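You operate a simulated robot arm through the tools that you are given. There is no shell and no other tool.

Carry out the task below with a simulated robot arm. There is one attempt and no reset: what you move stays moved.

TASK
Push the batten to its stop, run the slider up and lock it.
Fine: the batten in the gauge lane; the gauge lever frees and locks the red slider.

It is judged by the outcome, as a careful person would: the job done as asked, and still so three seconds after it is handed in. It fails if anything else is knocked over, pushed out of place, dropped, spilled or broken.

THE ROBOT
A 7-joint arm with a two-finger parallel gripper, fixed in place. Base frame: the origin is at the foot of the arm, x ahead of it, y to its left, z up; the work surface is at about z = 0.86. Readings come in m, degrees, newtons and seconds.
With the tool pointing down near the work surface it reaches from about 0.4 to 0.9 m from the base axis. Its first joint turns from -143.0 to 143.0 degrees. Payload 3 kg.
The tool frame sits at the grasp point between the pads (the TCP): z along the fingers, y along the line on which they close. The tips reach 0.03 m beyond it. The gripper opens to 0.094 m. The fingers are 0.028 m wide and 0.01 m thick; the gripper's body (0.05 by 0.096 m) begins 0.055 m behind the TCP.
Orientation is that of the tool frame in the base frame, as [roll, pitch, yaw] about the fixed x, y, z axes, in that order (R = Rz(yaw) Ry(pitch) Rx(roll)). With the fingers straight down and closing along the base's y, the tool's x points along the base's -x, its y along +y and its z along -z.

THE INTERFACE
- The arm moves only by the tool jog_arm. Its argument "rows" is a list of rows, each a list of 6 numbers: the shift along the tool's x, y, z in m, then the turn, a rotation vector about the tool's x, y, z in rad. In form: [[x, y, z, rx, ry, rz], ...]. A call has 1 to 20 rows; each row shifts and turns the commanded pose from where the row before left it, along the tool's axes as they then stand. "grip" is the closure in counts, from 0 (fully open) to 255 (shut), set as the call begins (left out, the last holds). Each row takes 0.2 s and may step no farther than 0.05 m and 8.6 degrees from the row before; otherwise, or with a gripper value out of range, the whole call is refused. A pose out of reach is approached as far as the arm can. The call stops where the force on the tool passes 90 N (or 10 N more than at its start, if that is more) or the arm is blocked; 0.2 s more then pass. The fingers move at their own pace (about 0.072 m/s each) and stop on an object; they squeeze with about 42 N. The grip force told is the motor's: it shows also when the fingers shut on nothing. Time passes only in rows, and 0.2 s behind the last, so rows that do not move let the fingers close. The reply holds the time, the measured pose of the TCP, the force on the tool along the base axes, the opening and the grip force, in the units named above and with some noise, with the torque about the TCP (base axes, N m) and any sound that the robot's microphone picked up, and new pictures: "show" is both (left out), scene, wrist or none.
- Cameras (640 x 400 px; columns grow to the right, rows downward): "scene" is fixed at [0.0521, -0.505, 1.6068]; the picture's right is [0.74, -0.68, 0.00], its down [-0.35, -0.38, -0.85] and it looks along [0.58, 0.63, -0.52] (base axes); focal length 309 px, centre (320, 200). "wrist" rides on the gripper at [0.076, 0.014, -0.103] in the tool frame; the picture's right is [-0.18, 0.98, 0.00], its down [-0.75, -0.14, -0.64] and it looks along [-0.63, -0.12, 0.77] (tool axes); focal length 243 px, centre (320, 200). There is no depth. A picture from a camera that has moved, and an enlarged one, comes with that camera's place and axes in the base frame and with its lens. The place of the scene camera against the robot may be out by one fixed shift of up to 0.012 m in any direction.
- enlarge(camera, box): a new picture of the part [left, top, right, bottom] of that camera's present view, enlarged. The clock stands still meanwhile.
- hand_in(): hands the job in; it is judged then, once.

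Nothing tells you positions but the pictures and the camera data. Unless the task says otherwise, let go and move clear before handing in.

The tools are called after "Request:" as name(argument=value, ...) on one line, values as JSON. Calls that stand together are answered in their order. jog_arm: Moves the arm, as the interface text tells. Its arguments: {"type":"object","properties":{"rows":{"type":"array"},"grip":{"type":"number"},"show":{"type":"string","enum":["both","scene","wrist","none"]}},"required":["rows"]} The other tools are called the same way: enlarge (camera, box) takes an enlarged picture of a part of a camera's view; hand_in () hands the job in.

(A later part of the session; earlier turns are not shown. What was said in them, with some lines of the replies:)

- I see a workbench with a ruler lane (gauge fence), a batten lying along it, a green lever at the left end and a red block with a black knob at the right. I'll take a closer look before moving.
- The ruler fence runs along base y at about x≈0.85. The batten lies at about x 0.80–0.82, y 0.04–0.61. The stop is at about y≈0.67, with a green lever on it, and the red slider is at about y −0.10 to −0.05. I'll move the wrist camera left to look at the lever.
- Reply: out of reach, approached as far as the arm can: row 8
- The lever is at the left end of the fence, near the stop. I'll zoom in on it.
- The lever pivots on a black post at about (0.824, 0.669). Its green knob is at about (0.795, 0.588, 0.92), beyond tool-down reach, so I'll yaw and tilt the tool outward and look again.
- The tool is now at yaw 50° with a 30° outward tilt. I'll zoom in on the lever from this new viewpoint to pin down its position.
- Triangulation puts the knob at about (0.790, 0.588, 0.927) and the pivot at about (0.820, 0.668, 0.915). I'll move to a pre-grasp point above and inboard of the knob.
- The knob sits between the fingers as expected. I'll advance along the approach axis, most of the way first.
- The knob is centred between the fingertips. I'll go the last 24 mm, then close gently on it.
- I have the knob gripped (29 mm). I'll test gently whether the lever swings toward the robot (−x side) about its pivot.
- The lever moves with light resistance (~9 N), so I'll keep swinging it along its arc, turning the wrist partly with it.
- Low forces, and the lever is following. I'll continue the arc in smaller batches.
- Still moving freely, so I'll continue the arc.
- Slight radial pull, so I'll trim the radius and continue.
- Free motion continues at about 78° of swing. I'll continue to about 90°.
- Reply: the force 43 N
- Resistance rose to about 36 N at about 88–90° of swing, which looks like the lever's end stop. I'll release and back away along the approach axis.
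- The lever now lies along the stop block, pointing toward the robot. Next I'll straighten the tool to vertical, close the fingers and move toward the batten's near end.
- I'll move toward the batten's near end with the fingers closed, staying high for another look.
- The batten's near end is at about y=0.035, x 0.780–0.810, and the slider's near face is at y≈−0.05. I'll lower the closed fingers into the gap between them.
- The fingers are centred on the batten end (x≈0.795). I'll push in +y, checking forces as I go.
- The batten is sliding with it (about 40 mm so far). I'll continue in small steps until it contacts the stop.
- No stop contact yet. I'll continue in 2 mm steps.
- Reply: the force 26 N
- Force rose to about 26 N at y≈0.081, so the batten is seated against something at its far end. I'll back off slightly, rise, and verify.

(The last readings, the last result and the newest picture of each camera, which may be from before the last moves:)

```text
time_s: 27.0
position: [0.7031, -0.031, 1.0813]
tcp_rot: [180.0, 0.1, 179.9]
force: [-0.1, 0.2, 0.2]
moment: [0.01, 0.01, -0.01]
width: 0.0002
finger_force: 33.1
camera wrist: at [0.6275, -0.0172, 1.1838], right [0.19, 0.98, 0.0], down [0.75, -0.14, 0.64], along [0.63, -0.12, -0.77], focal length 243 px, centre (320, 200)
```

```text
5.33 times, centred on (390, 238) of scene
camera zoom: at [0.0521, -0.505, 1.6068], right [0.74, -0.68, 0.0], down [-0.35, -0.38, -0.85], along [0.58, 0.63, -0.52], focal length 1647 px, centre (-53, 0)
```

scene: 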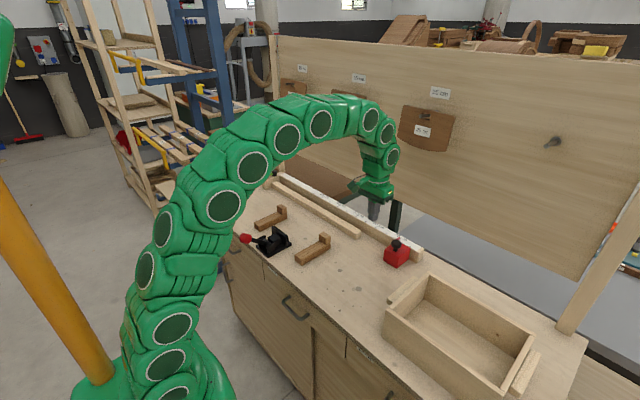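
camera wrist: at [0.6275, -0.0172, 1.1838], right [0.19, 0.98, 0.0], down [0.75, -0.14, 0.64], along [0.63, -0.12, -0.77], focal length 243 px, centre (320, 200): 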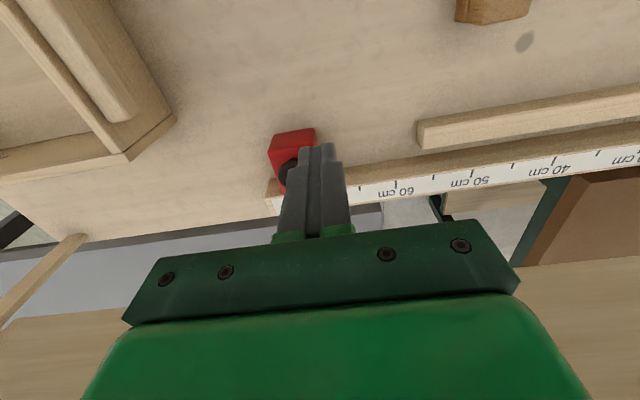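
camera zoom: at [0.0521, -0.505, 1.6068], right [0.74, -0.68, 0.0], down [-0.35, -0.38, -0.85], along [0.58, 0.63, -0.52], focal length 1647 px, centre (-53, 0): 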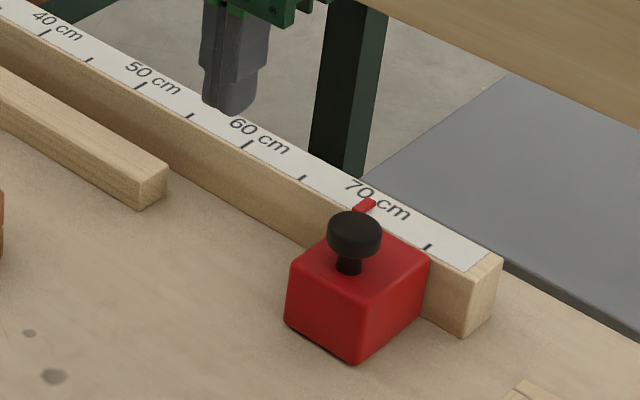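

The batten is flush and square against the stop. Next I'll move behind the slider (its −y side) to push it up to the batten, starting gently to see whether the lever has freed it.

Request:
jog_arm(rows=[[-0.0323, -0.0363, 0, 0, 0, 0], [-0.0323, -0.0363, 0, 0, 0, 0], [-0.0323, -0.0363, 0, 0, 0, 0], [0, 0, 0.04, 0, 0, 0], [0, 0, 0.04, 0, 0, 0]])

Request:
enlarge(camera="wrist", box=[200, 80, 440, 230])

Request:
enlarge(camera="scene", box=[330, 190, 450, 290])

```text
time_s: 28.2
position: [0.8015, -0.1408, 1.0]
tcp_rot: [-179.9, 0.1, 179.9]
force: [0.1, 0.2, 0.0]
moment: [0.02, 0.0, 0.01]
width: 0.0
finger_force: 33.2
camera wrist: at [0.7245, -0.1272, 1.1033], right [0.19, 0.98, 0.0], down [0.75, -0.14, 0.64], along [0.63, -0.12, -0.77], focal length 243 px, centre (320, 200)
```

scene: 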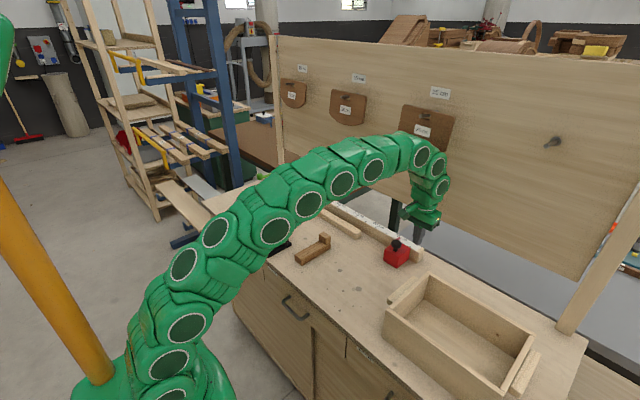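
wrist: 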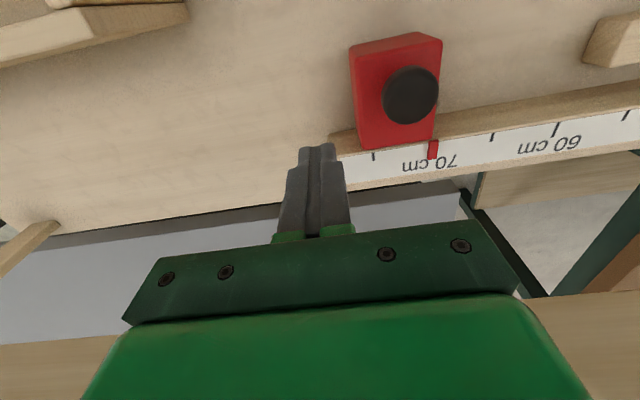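

```text
2.67 times, centred on (320, 155) of wrist
camera zoom: at [0.7245, -0.1272, 1.1033], right [0.19, 0.98, 0.0], down [0.75, -0.14, 0.64], along [0.63, -0.12, -0.77], focal length 647 px, centre (320, 320)
```

zoom: 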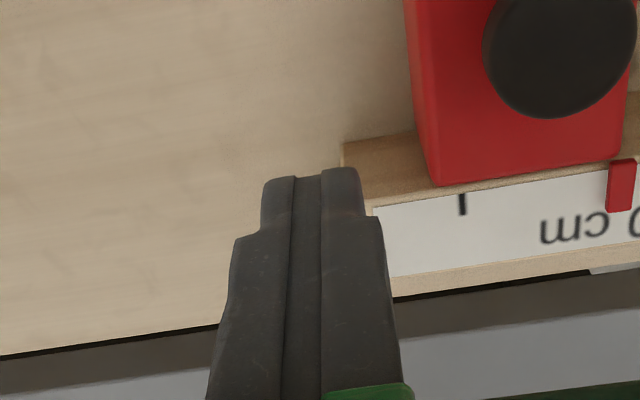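

```text
4.00 times, centred on (390, 240) of scene
camera zoom: at [0.0521, -0.505, 1.6068], right [0.74, -0.68, 0.0], down [-0.35, -0.38, -0.85], along [0.58, 0.63, -0.52], focal length 1236 px, centre (40, 40)
```

zoom: 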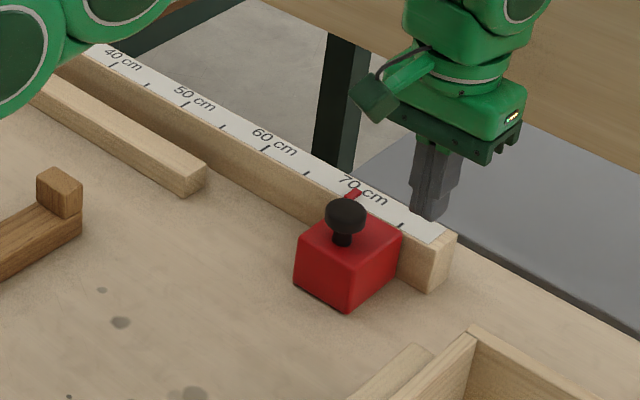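

Clear of the slider by about 24 mm. I'll lower the fingers beside it and approach.

Request:
jog_arm(rows=[[0, 0, 0.03, 0, 0, 0], [0, 0, 0.03, 0, 0, 0], [0, 0, 0.028, 0, 0, 0], [0, 0.01, 0, 0, 0, 0], [0, 0.008, 0, 0, 0, 0]], show="both")

Request:
enlarge(camera="scene", box=[330, 190, 450, 290])

```text
time_s: 29.4
position: [0.8013, -0.1237, 0.9114]
tcp_rot: [-180.0, 0.2, -180.0]
force: [0.5, -1.5, 0.4]
moment: [0.02, -0.03, 0.01]
width: 0.0
finger_force: 32.7
camera wrist: at [0.7249, -0.1087, 1.0159], right [0.19, 0.98, 0.0], down [0.75, -0.14, 0.64], along [0.63, -0.12, -0.77], focal length 243 px, centre (320, 200)
```

scene: 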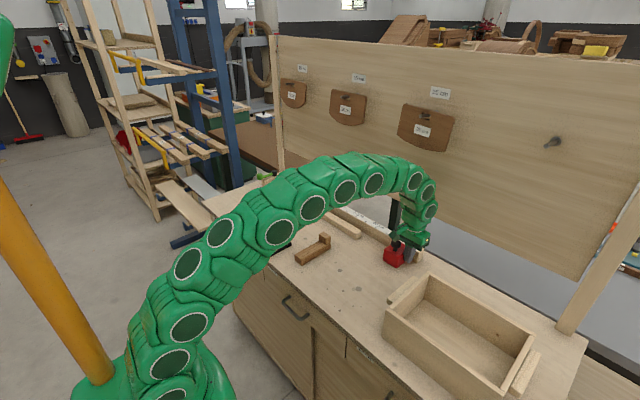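
wrist: 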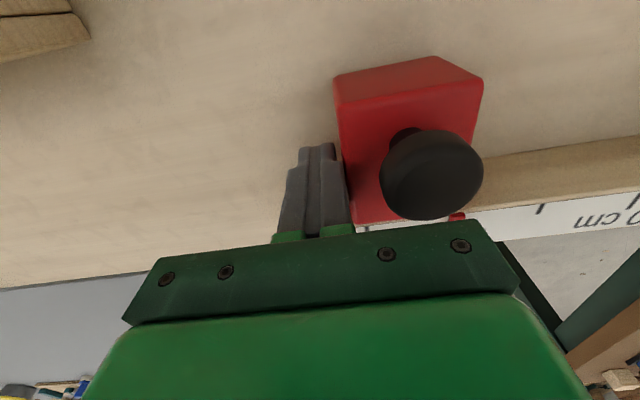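

```text
4.00 times, centred on (390, 240) of scene
camera zoom: at [0.0521, -0.505, 1.6068], right [0.74, -0.68, 0.0], down [-0.35, -0.38, -0.85], along [0.58, 0.63, -0.52], focal length 1236 px, centre (40, 40)
```

zoom: 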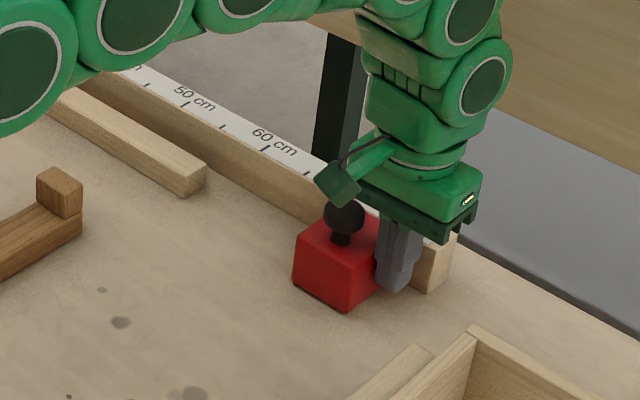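

The fingers are just beside the slider. I'll try a gentle push in small steps, watching force.

Request:
jog_arm(rows=[[0, 0.003, 0, 0, 0, 0], [0, 0.003, 0, 0, 0, 0]], show="none")

Request:
jog_arm(rows=[[0, 0.002, 0, 0, 0, 0], [0, 0.002, 0, 0, 0, 0]], show="wrist")

```text
time_s: 30.0
position: [0.8015, -0.1163, 0.9121]
tcp_rot: [180.0, -0.1, 179.9]
force: [0.4, -0.9, 0.3]
moment: [0.02, -0.02, 0.04]
width: 0.0002
finger_force: 33.5
```

```text
time_s: 30.6
position: [0.8021, -0.1114, 0.9135]
tcp_rot: [-180.0, 0.0, 180.0]
force: [1.1, -1.9, 0.5]
moment: [0.05, 0.0, 0.03]
width: 0.0002
finger_force: 32.7
camera wrist: at [0.7252, -0.0983, 1.0159], right [0.19, 0.98, 0.0], down [0.75, -0.14, 0.64], along [0.63, -0.12, -0.77], focal length 243 px, centre (320, 200)
```

wrist: 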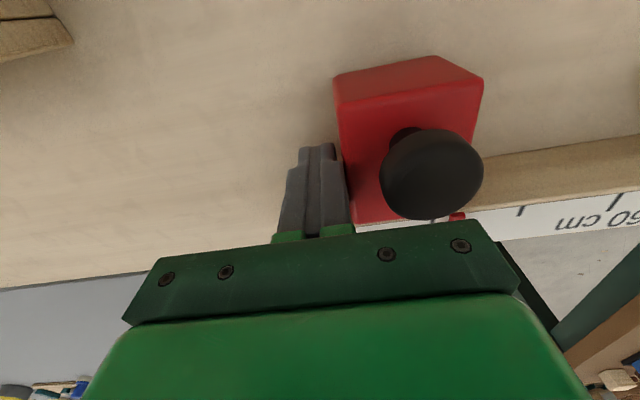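

The slider is free and slides at only about 2 N, so the lever is in the "free" position. I'll run it up toward the batten.

Request:
jog_arm(rows=[[0, 0.01, 0, 0, 0, 0], [0, 0.01, 0, 0, 0, 0], [0, 0.01, 0, 0, 0, 0], [0, 0.01, 0, 0, 0, 0], [0, 0.01, 0, 0, 0, 0], [0, 0.01, 0, 0, 0, 0], [0, 0.01, 0, 0, 0, 0], [0, 0.01, 0, 0, 0, 0], [0, 0.01, 0, 0, 0, 0], [0, 0.01, 0, 0, 0, 0], [0, 0.01, 0, 0, 0, 0]], show="both")

Request:
enlarge(camera="scene", box=[310, 180, 430, 280])

```text
time_s: 33.0
position: [0.8026, -0.0025, 0.9131]
tcp_rot: [-180.0, 0.0, 179.7]
force: [-0.4, -1.6, 0.5]
moment: [-0.03, 0.04, 0.02]
width: 0.0
finger_force: 33.3
camera wrist: at [0.7254, 0.0115, 1.0164], right [0.19, 0.98, 0.0], down [0.75, -0.14, 0.64], along [0.63, -0.12, -0.77], focal length 243 px, centre (320, 200)
```

scene: 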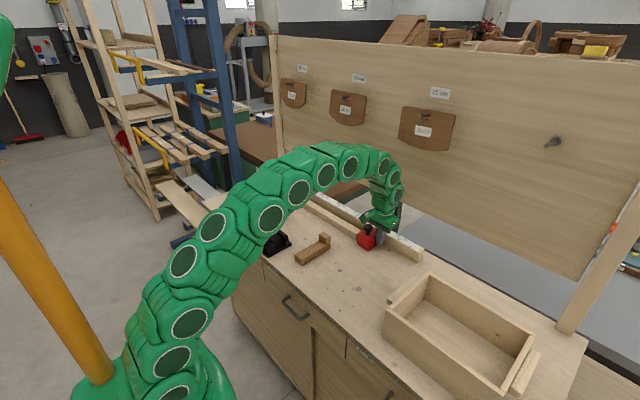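
wrist: 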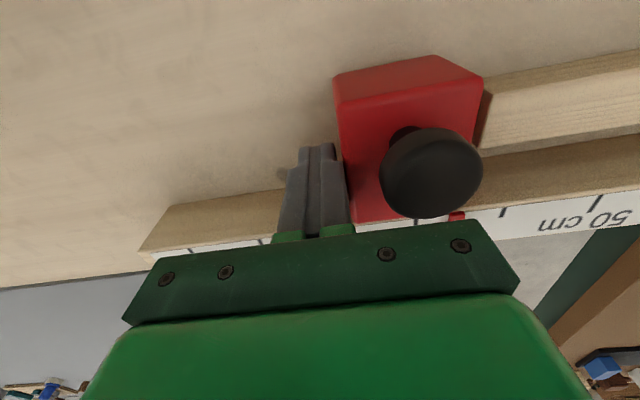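

```text
4.00 times, centred on (370, 230) of scene
camera zoom: at [0.0521, -0.505, 1.6068], right [0.74, -0.68, 0.0], down [-0.35, -0.38, -0.85], along [0.58, 0.63, -0.52], focal length 1236 px, centre (120, 80)
```

zoom: 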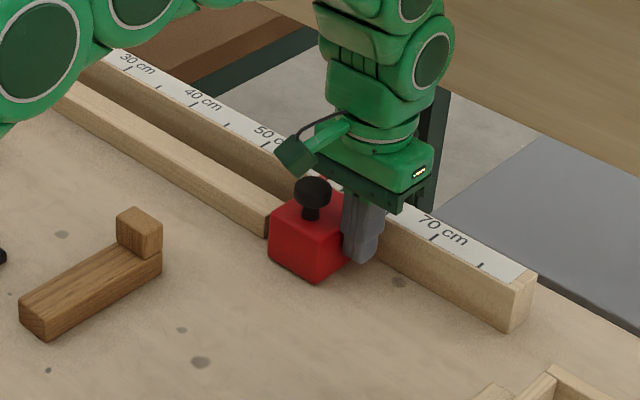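

The slider is near the batten's end. I'll continue in small steps until contact.

Request:
jog_arm(rows=[[0, 0.005, 0, 0, 0, 0], [0, 0.005, 0, 0, 0, 0], [0, 0.003, 0, 0, 0, 0]], show="wrist")

Request:
enlarge(camera="wrist", box=[400, 40, 560, 140])

```text
time_s: 33.8
position: [0.802, 0.0112, 0.9128]
tcp_rot: [-180.0, 0.0, 179.9]
force: [-0.5, -1.2, 0.1]
moment: [0.0, 0.01, 0.05]
width: 0.0001
finger_force: 33.0
camera wrist: at [0.7253, 0.0247, 1.0159], right [0.19, 0.98, 0.0], down [0.75, -0.14, 0.64], along [0.63, -0.12, -0.77], focal length 243 px, centre (320, 200)
```

wrist: 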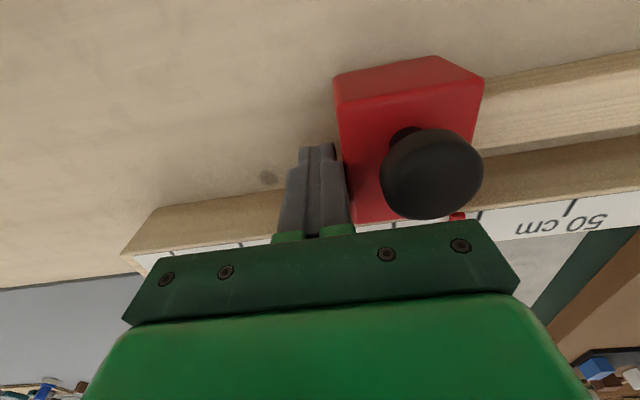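

```text
4.00 times, centred on (480, 90) of wrist
camera zoom: at [0.7253, 0.0247, 1.0159], right [0.19, 0.98, 0.0], down [0.75, -0.14, 0.64], along [0.63, -0.12, -0.77], focal length 970 px, centre (-320, 640)
```

zoom: 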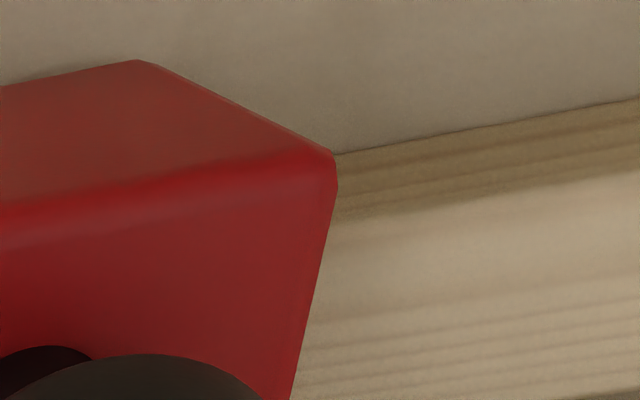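

Not yet in contact. I'll keep going in 2 mm steps.

Request:
jog_arm(rows=[[0, 0.002, 0, 0, 0, 0], [0, 0.002, 0, 0, 0, 0], [0, 0.002, 0, 0, 0, 0]], show="none")

Request:
jog_arm(rows=[[0, 0.002, 0, 0, 0, 0], [0, 0.001, 0, 0, 0, 0]], show="none")

```text
time_s: 34.6
position: [0.8016, 0.0162, 0.9132]
tcp_rot: [180.0, -0.1, 179.9]
force: [0.4, -7.6, 0.2]
moment: [0.0, -0.05, 0.1]
width: 0.0002
finger_force: 33.4
```

```text
time_s: 35.2
position: [0.8016, 0.0164, 0.912]
tcp_rot: [-179.8, 0.1, 179.8]
force: [0.2, -38.4, -1.1]
moment: [0.08, 0.0, 0.59]
width: 0.0001
finger_force: 32.7
```

Contact was made: the force rose to 38 N with no further movement. I'll back off and verify that the slider is tight against the batten.

Request:
jog_arm(rows=[[0, -0.003, 0, 0, 0, 0], [0, -0.01, 0, 0, 0, 0], [0, -0.015, 0, 0, 0, 0], [0, -0.015, 0, 0, 0, 0], [0, 0, -0.04, 0, 0, 0], [0, 0, -0.04, 0, 0, 0], [0, 0, -0.04, 0, 0, 0], [0.03, 0.02, -0.03, 0, 0, 0], [0.03, 0.03, -0.02, 0, 0, 0], [0.03, 0.03, -0.02, 0, 0, 0]])

Request:
enlarge(camera="wrist", box=[320, 80, 480, 180])

Request:
enlarge(camera="scene", box=[330, 200, 410, 250])

Request:
enlarge(camera="scene", box=[256, 165, 304, 195])

```text
time_s: 37.4
position: [0.7131, 0.0592, 1.1041]
tcp_rot: [-179.9, 0.1, 179.9]
force: [0.0, 0.0, 0.1]
moment: [-0.01, 0.03, -0.03]
width: 0.0
finger_force: 32.7
camera wrist: at [0.6354, 0.0715, 1.2073], right [0.19, 0.98, 0.0], down [0.75, -0.14, 0.64], along [0.63, -0.12, -0.77], focal length 243 px, centre (320, 200)
```

scene: 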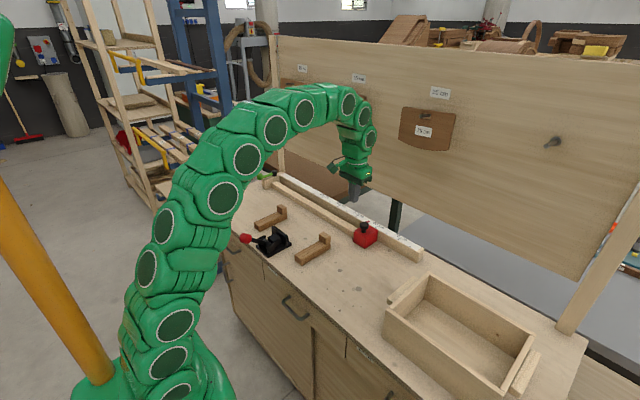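
wrist: 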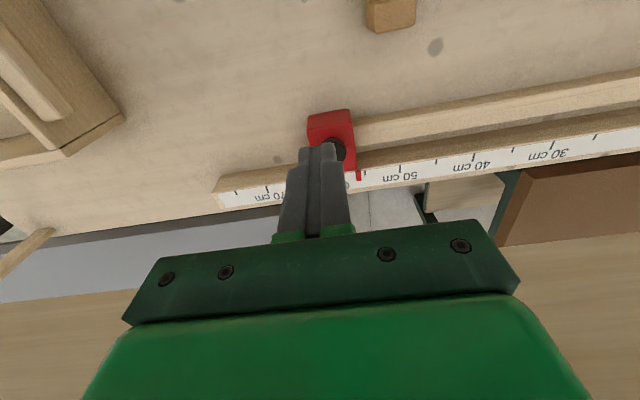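

```text
4.00 times, centred on (400, 130) of wrist
camera zoom: at [0.6354, 0.0715, 1.2073], right [0.19, 0.98, 0.0], down [0.75, -0.14, 0.64], along [0.63, -0.12, -0.77], focal length 970 px, centre (0, 480)
```

zoom: 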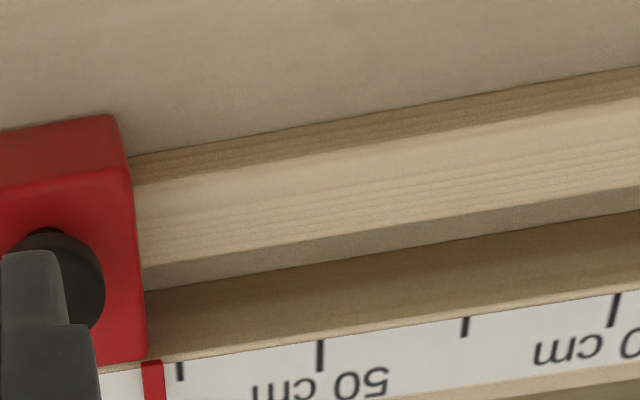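

```text
8.00 times, centred on (370, 225) of scene
camera zoom: at [0.0521, -0.505, 1.6068], right [0.74, -0.68, 0.0], down [-0.35, -0.38, -0.85], along [0.58, 0.63, -0.52], focal length 2471 px, centre (-80, 0)
```

zoom: 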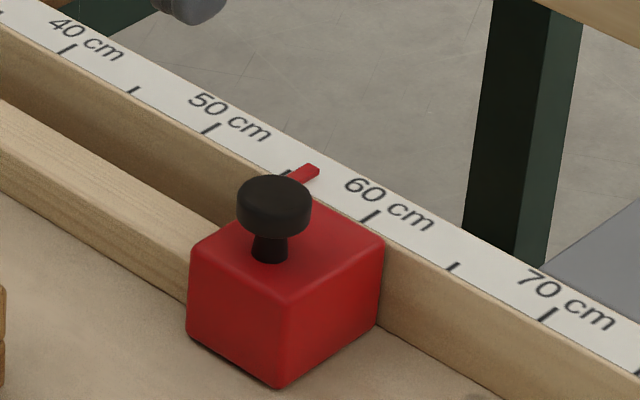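

```text
13.33 times, centred on (280, 180) of scene
camera zoom: at [0.0521, -0.505, 1.6068], right [0.74, -0.68, 0.0], down [-0.35, -0.38, -0.85], along [0.58, 0.63, -0.52], focal length 4118 px, centre (853, 467)
```

zoom: 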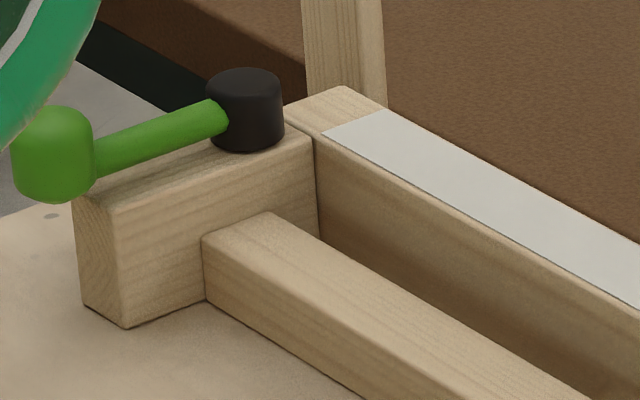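

The slider is tight against the batten and the batten is flush at the stop. Next I'll return to the lever to lock it, retracing my earlier route.

Request:
jog_arm(rows=[[0.02067, 0.04157, -0.00462, 0, 0, 0], [0.02067, 0.04157, -0.00462, 0, 0, 0], [0.02067, 0.04157, -0.00462, 0, 0, 0], [0.02067, 0.04157, -0.00462, 0, 0, 0], [0.02067, 0.04157, -0.00462, 0, 0, 0], [0.02067, 0.04157, -0.00462, 0, 0, 0], [0, 0, 0, 0, 0, -0.1047], [0, 0, 0, 0, 0, -0.1047], [0, 0, 0, 0, 0, -0.1047], [0, 0, 0, 0, -0.1309, 0], [0, 0, 0, 0, -0.1309, 0], [0, 0, 0, 0, -0.1309, 0], [0, 0, 0, 0, -0.1309, 0]], grip=92, show="wrist")

Request:
jog_arm(rows=[[-0.01306, 0.0373, 0.01476, 0, 0, 0], [-0.01306, 0.0373, 0.01476, 0, 0, 0], [-0.01306, 0.0373, 0.01476, 0, 0, 0], [-0.01306, 0.0373, 0.01476, 0, 0, 0], [-0.01306, 0.0373, 0.01476, 0, 0, 0], [-0.01306, 0.0373, 0.01476, 0, 0, 0], [-0.01306, 0.0373, 0.01476, 0, 0, 0], [-0.01306, 0.0373, 0.01476, 0, 0, 0]], show="both")

```text
time_s: 40.2
position: [0.5887, 0.308, 1.1313]
tcp_rot: [-179.9, 30.1, -162.1]
force: [0.2, -0.4, 0.5]
moment: [0.0, -0.04, 0.05]
width: 0.0601
finger_force: 0.1
camera wrist: at [0.4721, 0.2841, 1.1814], right [-0.15, 0.98, 0.09], down [0.36, -0.03, 0.93], along [0.92, 0.17, -0.35], focal length 243 px, centre (320, 200)
```

wrist: 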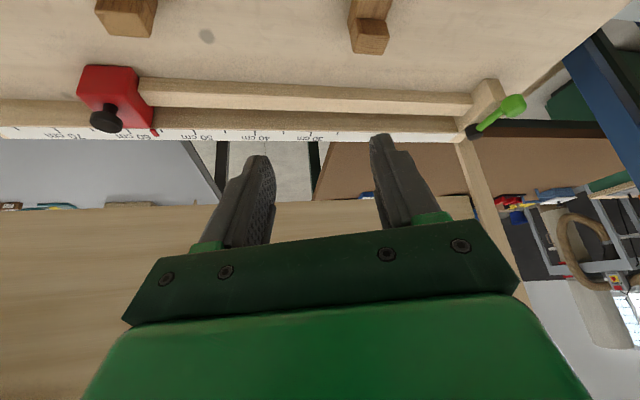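

```text
time_s: 42.0
position: [0.6402, 0.6355, 1.0808]
tcp_rot: [180.0, 30.1, -162.2]
force: [-0.2, -0.1, 0.6]
moment: [-0.02, 0.03, 0.01]
width: 0.0602
finger_force: 0.1
camera wrist: at [0.5237, 0.613, 1.1319], right [-0.15, 0.98, 0.09], down [0.36, -0.03, 0.93], along [0.92, 0.17, -0.35], focal length 243 px, centre (320, 200)
```

scene: 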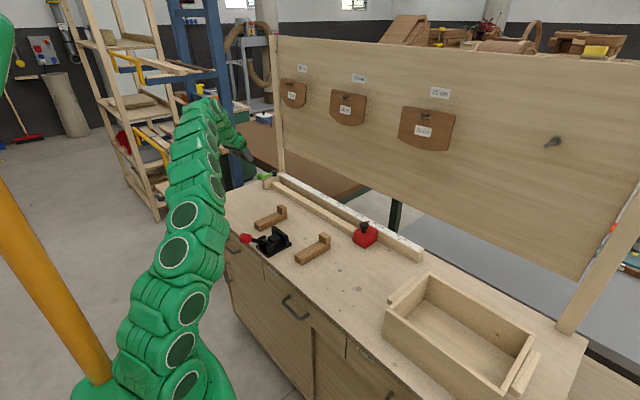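
wrist: 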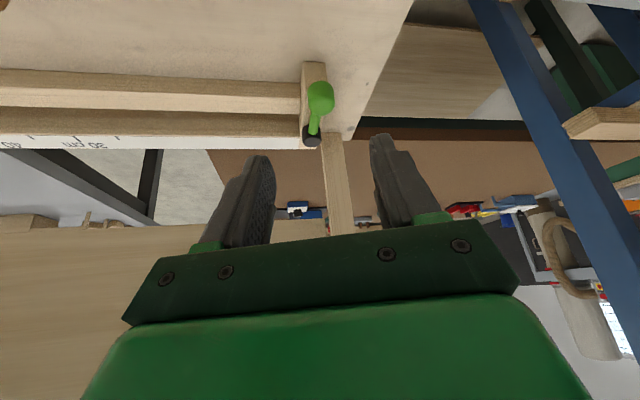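

I'll approach along the same line, pausing just short of the knob.

Request:
jog_arm(rows=[[0, 0, 0.04, 0, 0, 0], [0, 0, 0.04, 0, 0, 0], [0, 0, 0.04, 0, 0, 0], [0, 0.0005, 0.02, 0, 0, 0], [0, 0.0005, 0.02, 0, 0, 0]], show="wrist")

```text
time_s: 43.2
position: [0.7143, 0.6621, 0.9414]
tcp_rot: [-179.9, 30.0, -162.0]
force: [-0.1, -0.8, -0.7]
moment: [0.0, -0.02, -0.03]
width: 0.0601
finger_force: 0.1
camera wrist: at [0.5985, 0.6391, 0.9925], right [-0.15, 0.98, 0.09], down [0.36, -0.03, 0.93], along [0.92, 0.17, -0.35], focal length 243 px, centre (320, 200)
```

wrist: 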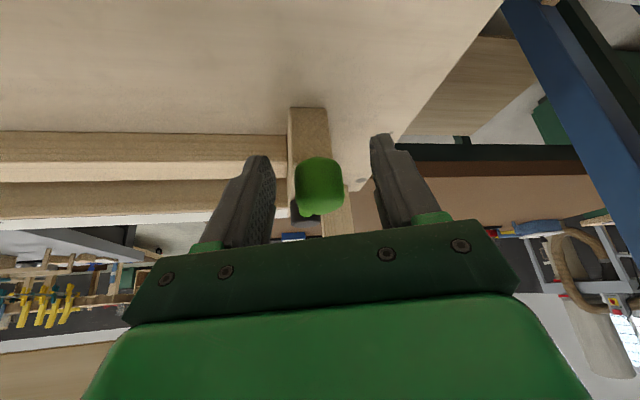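

The knob is between the fingers. A small trim outward, then I'll close on it.

Request:
jog_arm(rows=[[-0.0017, -0.0005, 0.001, 0, 0, 0], [0, 0, 0, 0, 0, 0], [0, 0, 0, 0, 0, 0], [0, 0, 0, 0, 0, 0]], grip=200, show="wrist")

```text
time_s: 44.2
position: [0.7176, 0.6609, 0.9411]
tcp_rot: [180.0, 30.1, -162.2]
force: [1.1, -16.6, 4.7]
moment: [-0.32, 0.03, -0.57]
width: 0.0292
finger_force: 45.0
camera wrist: at [0.6015, 0.6381, 0.9929], right [-0.15, 0.98, 0.09], down [0.36, -0.03, 0.93], along [0.92, 0.17, -0.35], focal length 243 px, centre (320, 200)
```

wrist: 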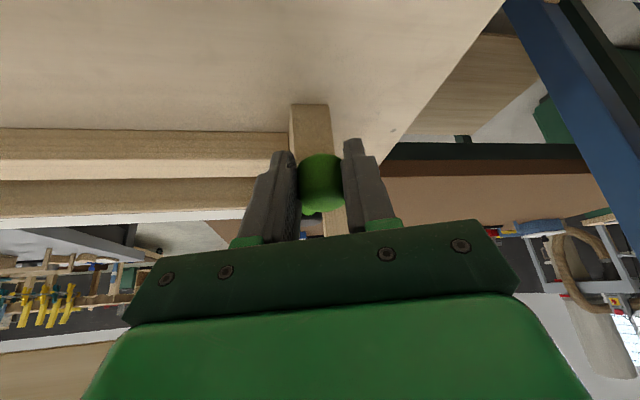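

Gripped. I'll swing the lever back along its arc toward the fence (lock direction), first part.

Request:
jog_arm(rows=[[0.00146, -0.0065, -0.00085, -0.01745, 0, -0.0302], [0.00127, -0.00638, -0.00074, -0.01745, 0, -0.0302], [0.00098, -0.00655, -0.00057, -0.01745, 0, -0.0302], [0.00091, -0.00654, -0.00053, -0.01745, 0, -0.0302], [0.00114, -0.00636, -0.00066, -0.01745, 0, -0.0302]], show="wrist")

```text
time_s: 45.4
position: [0.7215, 0.6311, 0.9408]
tcp_rot: [180.0, 30.1, -151.9]
force: [-6.4, 2.9, 2.2]
moment: [0.31, -0.03, 0.49]
width: 0.0291
finger_force: 45.1
camera wrist: at [0.6115, 0.588, 0.9929], right [-0.32, 0.94, 0.09], down [0.36, 0.03, 0.93], along [0.88, 0.33, -0.35], focal length 243 px, centre (320, 200)
```

wrist: 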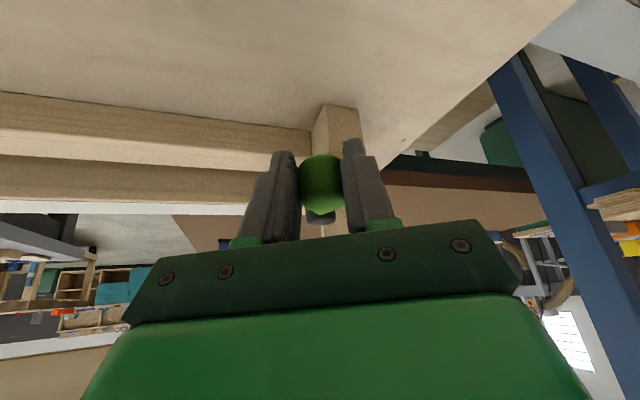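

The lever follows smoothly, so I'll continue.

Request:
jog_arm(rows=[[0.00087, -0.00638, -0.0005, -0.01745, 0, -0.0302], [0.00039, -0.00678, -0.00023, -0.01745, 0, -0.0302], [0.00015, -0.0065, -0.0001, -0.01745, 0, -0.0302], [0, -0.00663, 0, -0.01745, 0, -0.0302], [-0.00017, -0.0067, 0.0001, -0.01745, 0, -0.0302], [-0.00041, -0.00671, 0.00023, -0.01745, 0, -0.0302]], show="wrist")

```text
time_s: 46.8
position: [0.7443, 0.5954, 0.9417]
tcp_rot: [-180.0, 30.0, -140.2]
force: [3.2, 5.3, 2.8]
moment: [0.14, -0.05, 0.2]
width: 0.029
finger_force: 45.1
camera wrist: at [0.6447, 0.5312, 0.9929], right [-0.51, 0.86, 0.09], down [0.34, 0.1, 0.93], along [0.79, 0.5, -0.35], focal length 243 px, centre (320, 200)
```

wrist: 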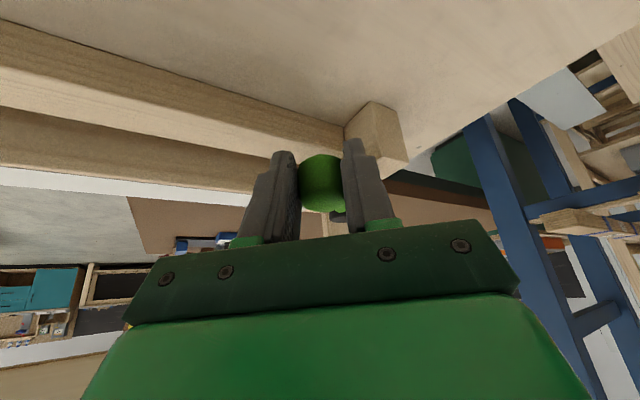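

Request:
jog_arm(rows=[[-0.00049, -0.00648, 0.00028, -0.01745, 0, -0.0302], [-0.00079, -0.00661, 0.00046, -0.01745, 0, -0.0302], [-0.00089, -0.0067, 0.00052, -0.01745, 0, -0.0302], [-0.00107, -0.00646, 0.00062, -0.01745, 0, -0.0302]], show="wrist")

```text
time_s: 47.8
position: [0.7635, 0.5804, 0.9421]
tcp_rot: [-179.9, 29.9, -132.0]
force: [-8.1, 2.5, -0.5]
moment: [-0.31, 0.51, 0.75]
width: 0.0291
finger_force: 44.9
camera wrist: at [0.6747, 0.5017, 0.9931], right [-0.62, 0.78, 0.09], down [0.33, 0.15, 0.93], along [0.71, 0.61, -0.35], focal length 243 px, centre (320, 200)
```

wrist: 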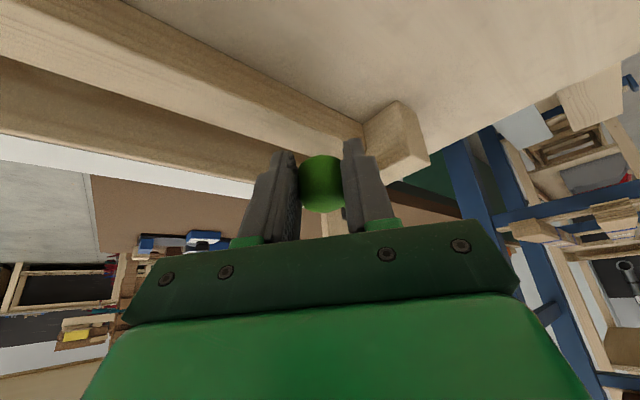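

At about 30° from the fence line now. I'll continue carefully toward the original position, watching for the end stop.

Request:
jog_arm(rows=[[-0.00131, -0.00631, 0.00076, -0.01745, 0, -0.0302], [-0.00147, -0.00653, 0.00085, -0.01745, 0, -0.0302]], show="wrist")

```text
time_s: 48.4
position: [0.7758, 0.5743, 0.9415]
tcp_rot: [180.0, 30.1, -128.1]
force: [-2.0, 7.7, 1.2]
moment: [0.88, -0.49, -0.1]
width: 0.029
finger_force: 45.3
camera wrist: at [0.6926, 0.4896, 0.9927], right [-0.67, 0.73, 0.09], down [0.32, 0.17, 0.93], along [0.67, 0.66, -0.35], focal length 243 px, centre (320, 200)
```

wrist: 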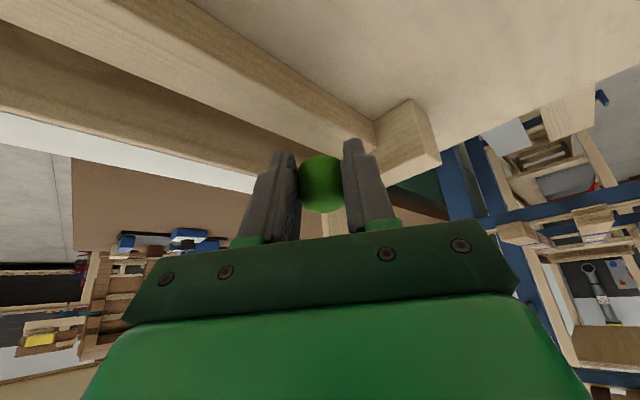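

I'm back at roughly the starting angle. I'll nudge slightly further to feel for the end stop.

Request:
jog_arm(rows=[[-0.0008, -0.0032, 0.00047, -0.0087, 0, -0.0151]], show="none")

```text
time_s: 48.8
position: [0.7773, 0.5732, 0.9414]
tcp_rot: [-180.0, 29.9, -127.0]
force: [-18.7, 4.8, 0.6]
moment: [0.18, 0.39, 0.14]
width: 0.0294
finger_force: 45.4
```

Resistance is building (about 19 N opposing). One more small step will confirm it's the end stop.

Request:
jog_arm(rows=[[-0.0006, -0.0024, 0.00035, 0, 0, 0]], show="wrist")

```text
time_s: 49.2
position: [0.7782, 0.5735, 0.9413]
tcp_rot: [179.9, 29.9, -126.8]
force: [-47.3, -3.5, 5.9]
moment: [-0.34, 1.0, 0.84]
width: 0.0292
finger_force: 44.9
camera wrist: at [0.6962, 0.4875, 0.9932], right [-0.69, 0.72, 0.09], down [0.31, 0.18, 0.93], along [0.65, 0.67, -0.35], focal length 243 px, centre (320, 200)
```

wrist: 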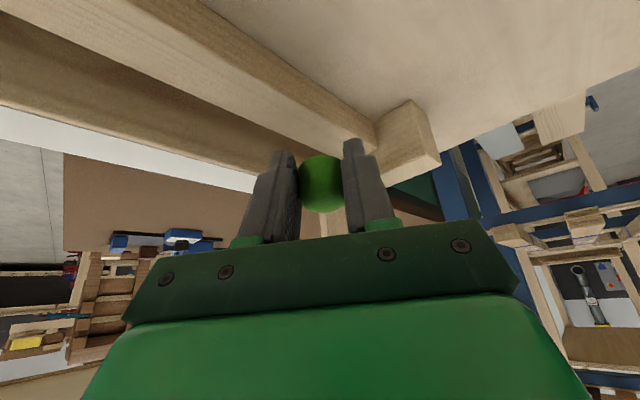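

Firm end stop (47 N) at the original angle, which is the lock position. I'll relieve the pressure, open and retreat.

Request:
jog_arm(rows=[[0.0005, 0.002, -0.0003, 0, 0, 0]], show="none")

Request:
jog_arm(rows=[[0, 0, 0, 0, 0, 0], [0, 0, 0, 0, 0, 0], [0, 0, 0, 0, 0, 0]], grip=92, show="wrist")

Request:
jog_arm(rows=[[0, 0, -0.02, 0, 0, 0], [0, 0, -0.03, 0, 0, 0], [0, 0, -0.03, 0, 0, 0], [0, 0, -0.04, 0, 0, 0], [0, 0, -0.04, 0, 0, 0]], show="both")

```text
time_s: 49.6
position: [0.7784, 0.573, 0.9405]
tcp_rot: [-180.0, 30.1, -127.1]
force: [-38.2, 7.7, -1.1]
moment: [0.06, 0.73, 0.75]
width: 0.0291
finger_force: 45.0
```

```text
time_s: 50.4
position: [0.7802, 0.5712, 0.9419]
tcp_rot: [-180.0, 29.9, -127.2]
force: [-0.2, 0.4, -1.0]
moment: [0.02, -0.03, 0.01]
width: 0.06
finger_force: 0.1
camera wrist: at [0.6974, 0.4863, 0.9932], right [-0.69, 0.72, 0.09], down [0.31, 0.18, 0.93], along [0.66, 0.67, -0.35], focal length 243 px, centre (320, 200)
```

wrist: 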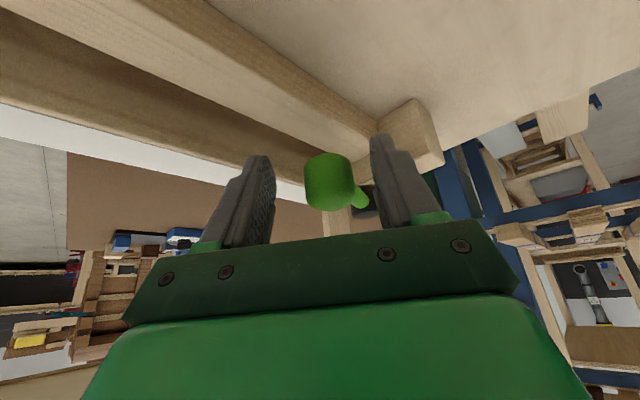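

```text
time_s: 51.6
position: [0.7291, 0.5096, 1.0796]
tcp_rot: [-180.0, 30.1, -127.0]
force: [0.2, 0.3, 1.3]
moment: [0.0, 0.02, 0.01]
width: 0.0602
finger_force: 0.1
camera wrist: at [0.648, 0.4236, 1.1312], right [-0.69, 0.72, 0.09], down [0.31, 0.18, 0.93], along [0.66, 0.67, -0.35], focal length 243 px, centre (320, 200)
```

scene: 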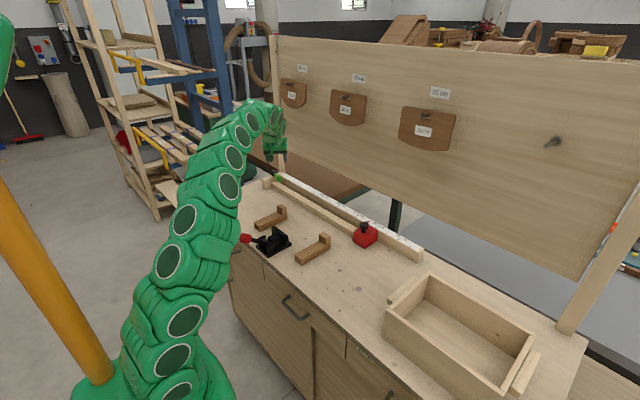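
wrist: 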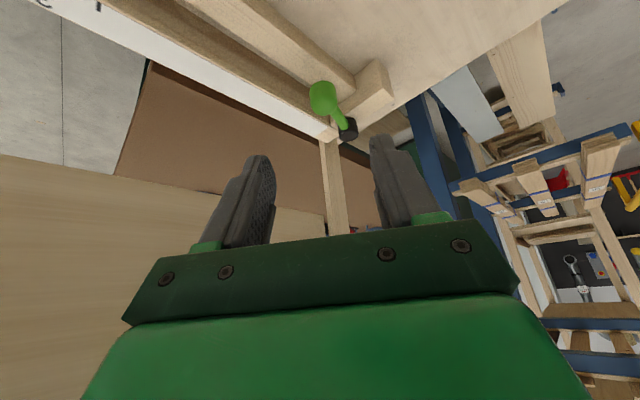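

The lever is back at its lock position. I'll check the slider, batten and lever up close.

Request:
enlarge(camera="scene", box=[330, 200, 410, 250])

Request:
enlarge(camera="scene", box=[256, 165, 304, 195])

Request:
enlarge(camera="scene", box=[220, 160, 440, 290])

Request:
enlarge(camera="wrist", box=[270, 50, 430, 150])

```text
8.00 times, centred on (370, 225) of scene
camera zoom: at [0.0521, -0.505, 1.6068], right [0.74, -0.68, 0.0], down [-0.35, -0.38, -0.85], along [0.58, 0.63, -0.52], focal length 2471 px, centre (-80, 0)
```

zoom: 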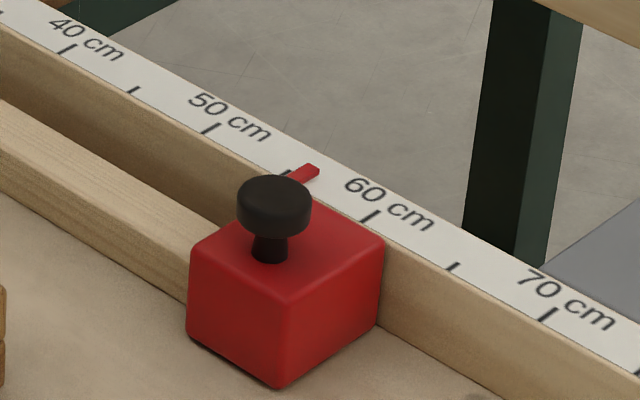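

```text
13.33 times, centred on (280, 180) of scene
camera zoom: at [0.0521, -0.505, 1.6068], right [0.74, -0.68, 0.0], down [-0.35, -0.38, -0.85], along [0.58, 0.63, -0.52], focal length 4118 px, centre (853, 467)
```

zoom: 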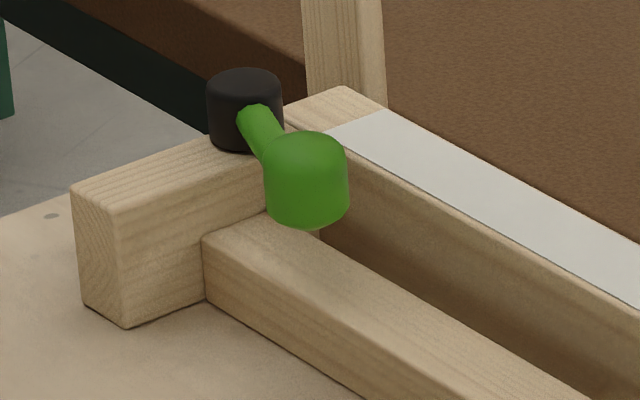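

```text
2.91 times, centred on (330, 225) of scene
camera zoom: at [0.0521, -0.505, 1.6068], right [0.74, -0.68, 0.0], down [-0.35, -0.38, -0.85], along [0.58, 0.63, -0.52], focal length 898 px, centre (291, 127)
```

zoom: 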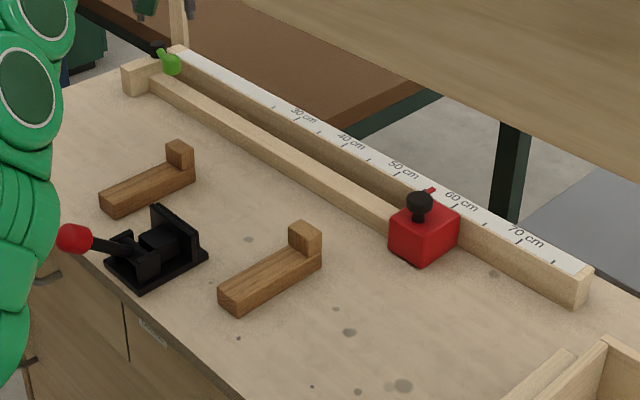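

```text
4.00 times, centred on (350, 100) of wrist
camera zoom: at [0.648, 0.4236, 1.1312], right [-0.69, 0.72, 0.09], down [0.31, 0.18, 0.93], along [0.66, 0.67, -0.35], focal length 970 px, centre (200, 600)
```

zoom: 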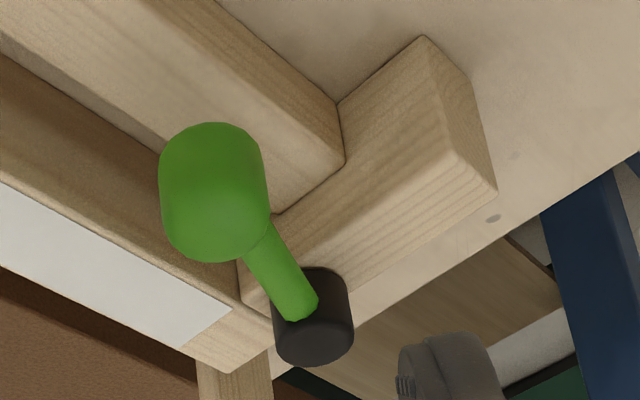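

The lever sits exactly where it started, at its lock end stop, with the batten flush and the slider in place. I'll move the arm clear, straighten the tool, and take a last look at the slider/batten contact from above.

Request:
jog_arm(rows=[[0.032, 0.0039, -0.0339, 0, 0, 0], [0.032, 0.0039, -0.0339, 0, 0, 0], [0.032, 0.0039, -0.0339, 0, 0, 0], [0.032, 0.0039, -0.0339, 0, 0, 0], [0.032, 0.0039, -0.0339, 0, 0, 0], [0.032, 0.0039, -0.0339, 0, 0, 0], [0, 0, 0, 0, 0.1309, 0], [0, 0, 0, 0, 0.1309, 0], [0, 0, 0, 0, 0.1309, 0], [0, 0, 0, 0, 0.1309, 0], [0, 0, 0, 0, 0, 0.1322], [0, 0, 0, 0, 0, 0.1322], [0, 0, 0, 0, 0, 0.1322], [0, 0, 0, 0, 0, 0.1322], [0, 0, 0, 0, 0, 0.1322], [0, 0, 0, 0, 0, 0.1322], [0, 0, 0, 0, 0, 0.1322]], show="none")

Request:
jog_arm(rows=[[-0.01, -0.045, 0.005, 0, 0, 0], [-0.01, -0.045, 0.005, 0, 0, 0], [-0.01, -0.045, 0.005, 0, 0, 0], [-0.01, -0.045, 0.005, 0, 0, 0], [0, -0.04, 0, 0, 0, 0]], show="both")

```text
time_s: 55.2
position: [0.5504, 0.3085, 1.1604]
tcp_rot: [179.9, -0.1, 179.8]
force: [0.2, -0.5, 0.0]
moment: [0.0, -0.03, 0.01]
width: 0.0602
finger_force: 0.0
```

```text
time_s: 56.4
position: [0.5891, 0.0886, 1.1395]
tcp_rot: [179.9, 0.1, 179.9]
force: [-0.4, -0.5, 0.5]
moment: [0.02, 0.0, 0.01]
width: 0.0599
finger_force: 0.2
camera wrist: at [0.5136, 0.1023, 1.2428], right [0.19, 0.98, 0.0], down [0.75, -0.14, 0.64], along [0.63, -0.12, -0.77], focal length 243 px, centre (320, 200)
```

scene: 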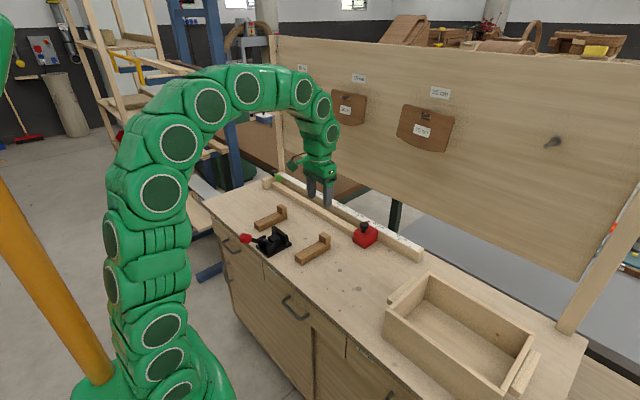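
wrist: 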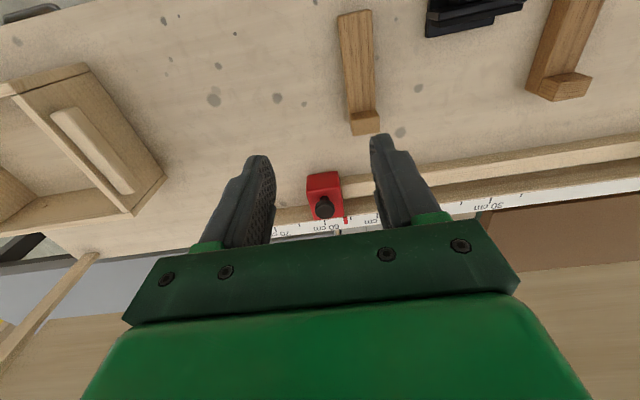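

Request:
enlarge(camera="wrist", box=[296, 150, 392, 210])

Request:
enlarge(camera="scene", box=[256, 165, 304, 195])

```text
6.67 times, centred on (344, 180) of wrist
camera zoom: at [0.5136, 0.1023, 1.2428], right [0.19, 0.98, 0.0], down [0.75, -0.14, 0.64], along [0.63, -0.12, -0.77], focal length 1618 px, centre (160, 333)
```

zoom: 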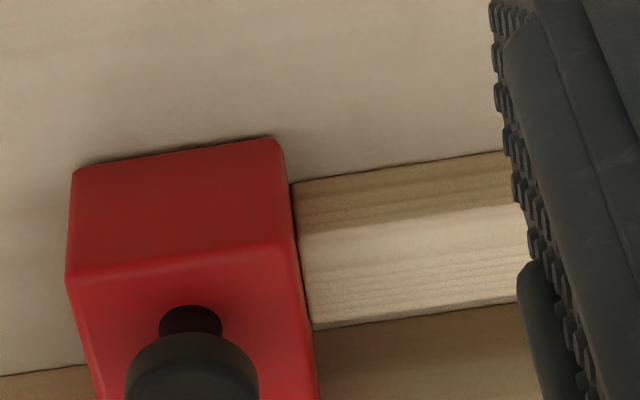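

```text
13.33 times, centred on (280, 180) of scene
camera zoom: at [0.0521, -0.505, 1.6068], right [0.74, -0.68, 0.0], down [-0.35, -0.38, -0.85], along [0.58, 0.63, -0.52], focal length 4118 px, centre (853, 467)
```

zoom: 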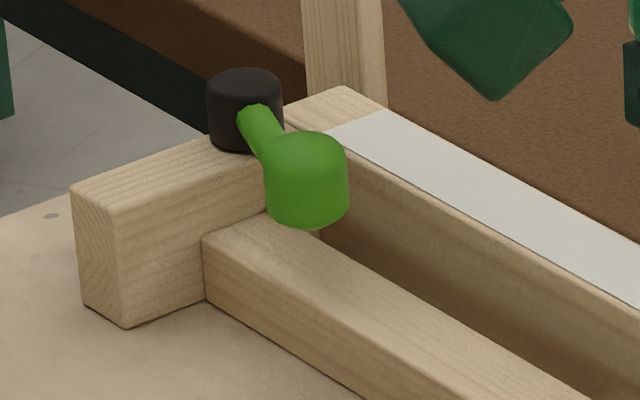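

The batten is flush against its stop and the slider's face is against the batten's other end. The lever is back at its lock end stop, and the arm is open and clear with nothing else moved. I'm handing in now.

Request:
hand_in()

```text
The job is handed in.
```

The job is handed in. The batten is flush against its stop, and the red slider is up against the batten's other end. The green gauge lever is back at its lock end stop.

- **Batten:** I pushed it about 57 mm along the lane until it met the stop with about 26 N. It sits square there.
- **Slider:** With the lever swung out, it slid at about 2 N. I ran it up until it met the batten with about 38 N, and the pointer reads roughly 56 cm.
- **Lever:** I swung it about 70° to free the slider, then back until it hit a firm stop at its starting angle.

I did not pull on the slider afterwards to test the lock. I take it as locked because the slider was free with the lever at the other end of its travel.

The gripper is open and the arm is clear. Nothing else appears moved in the last pictures.
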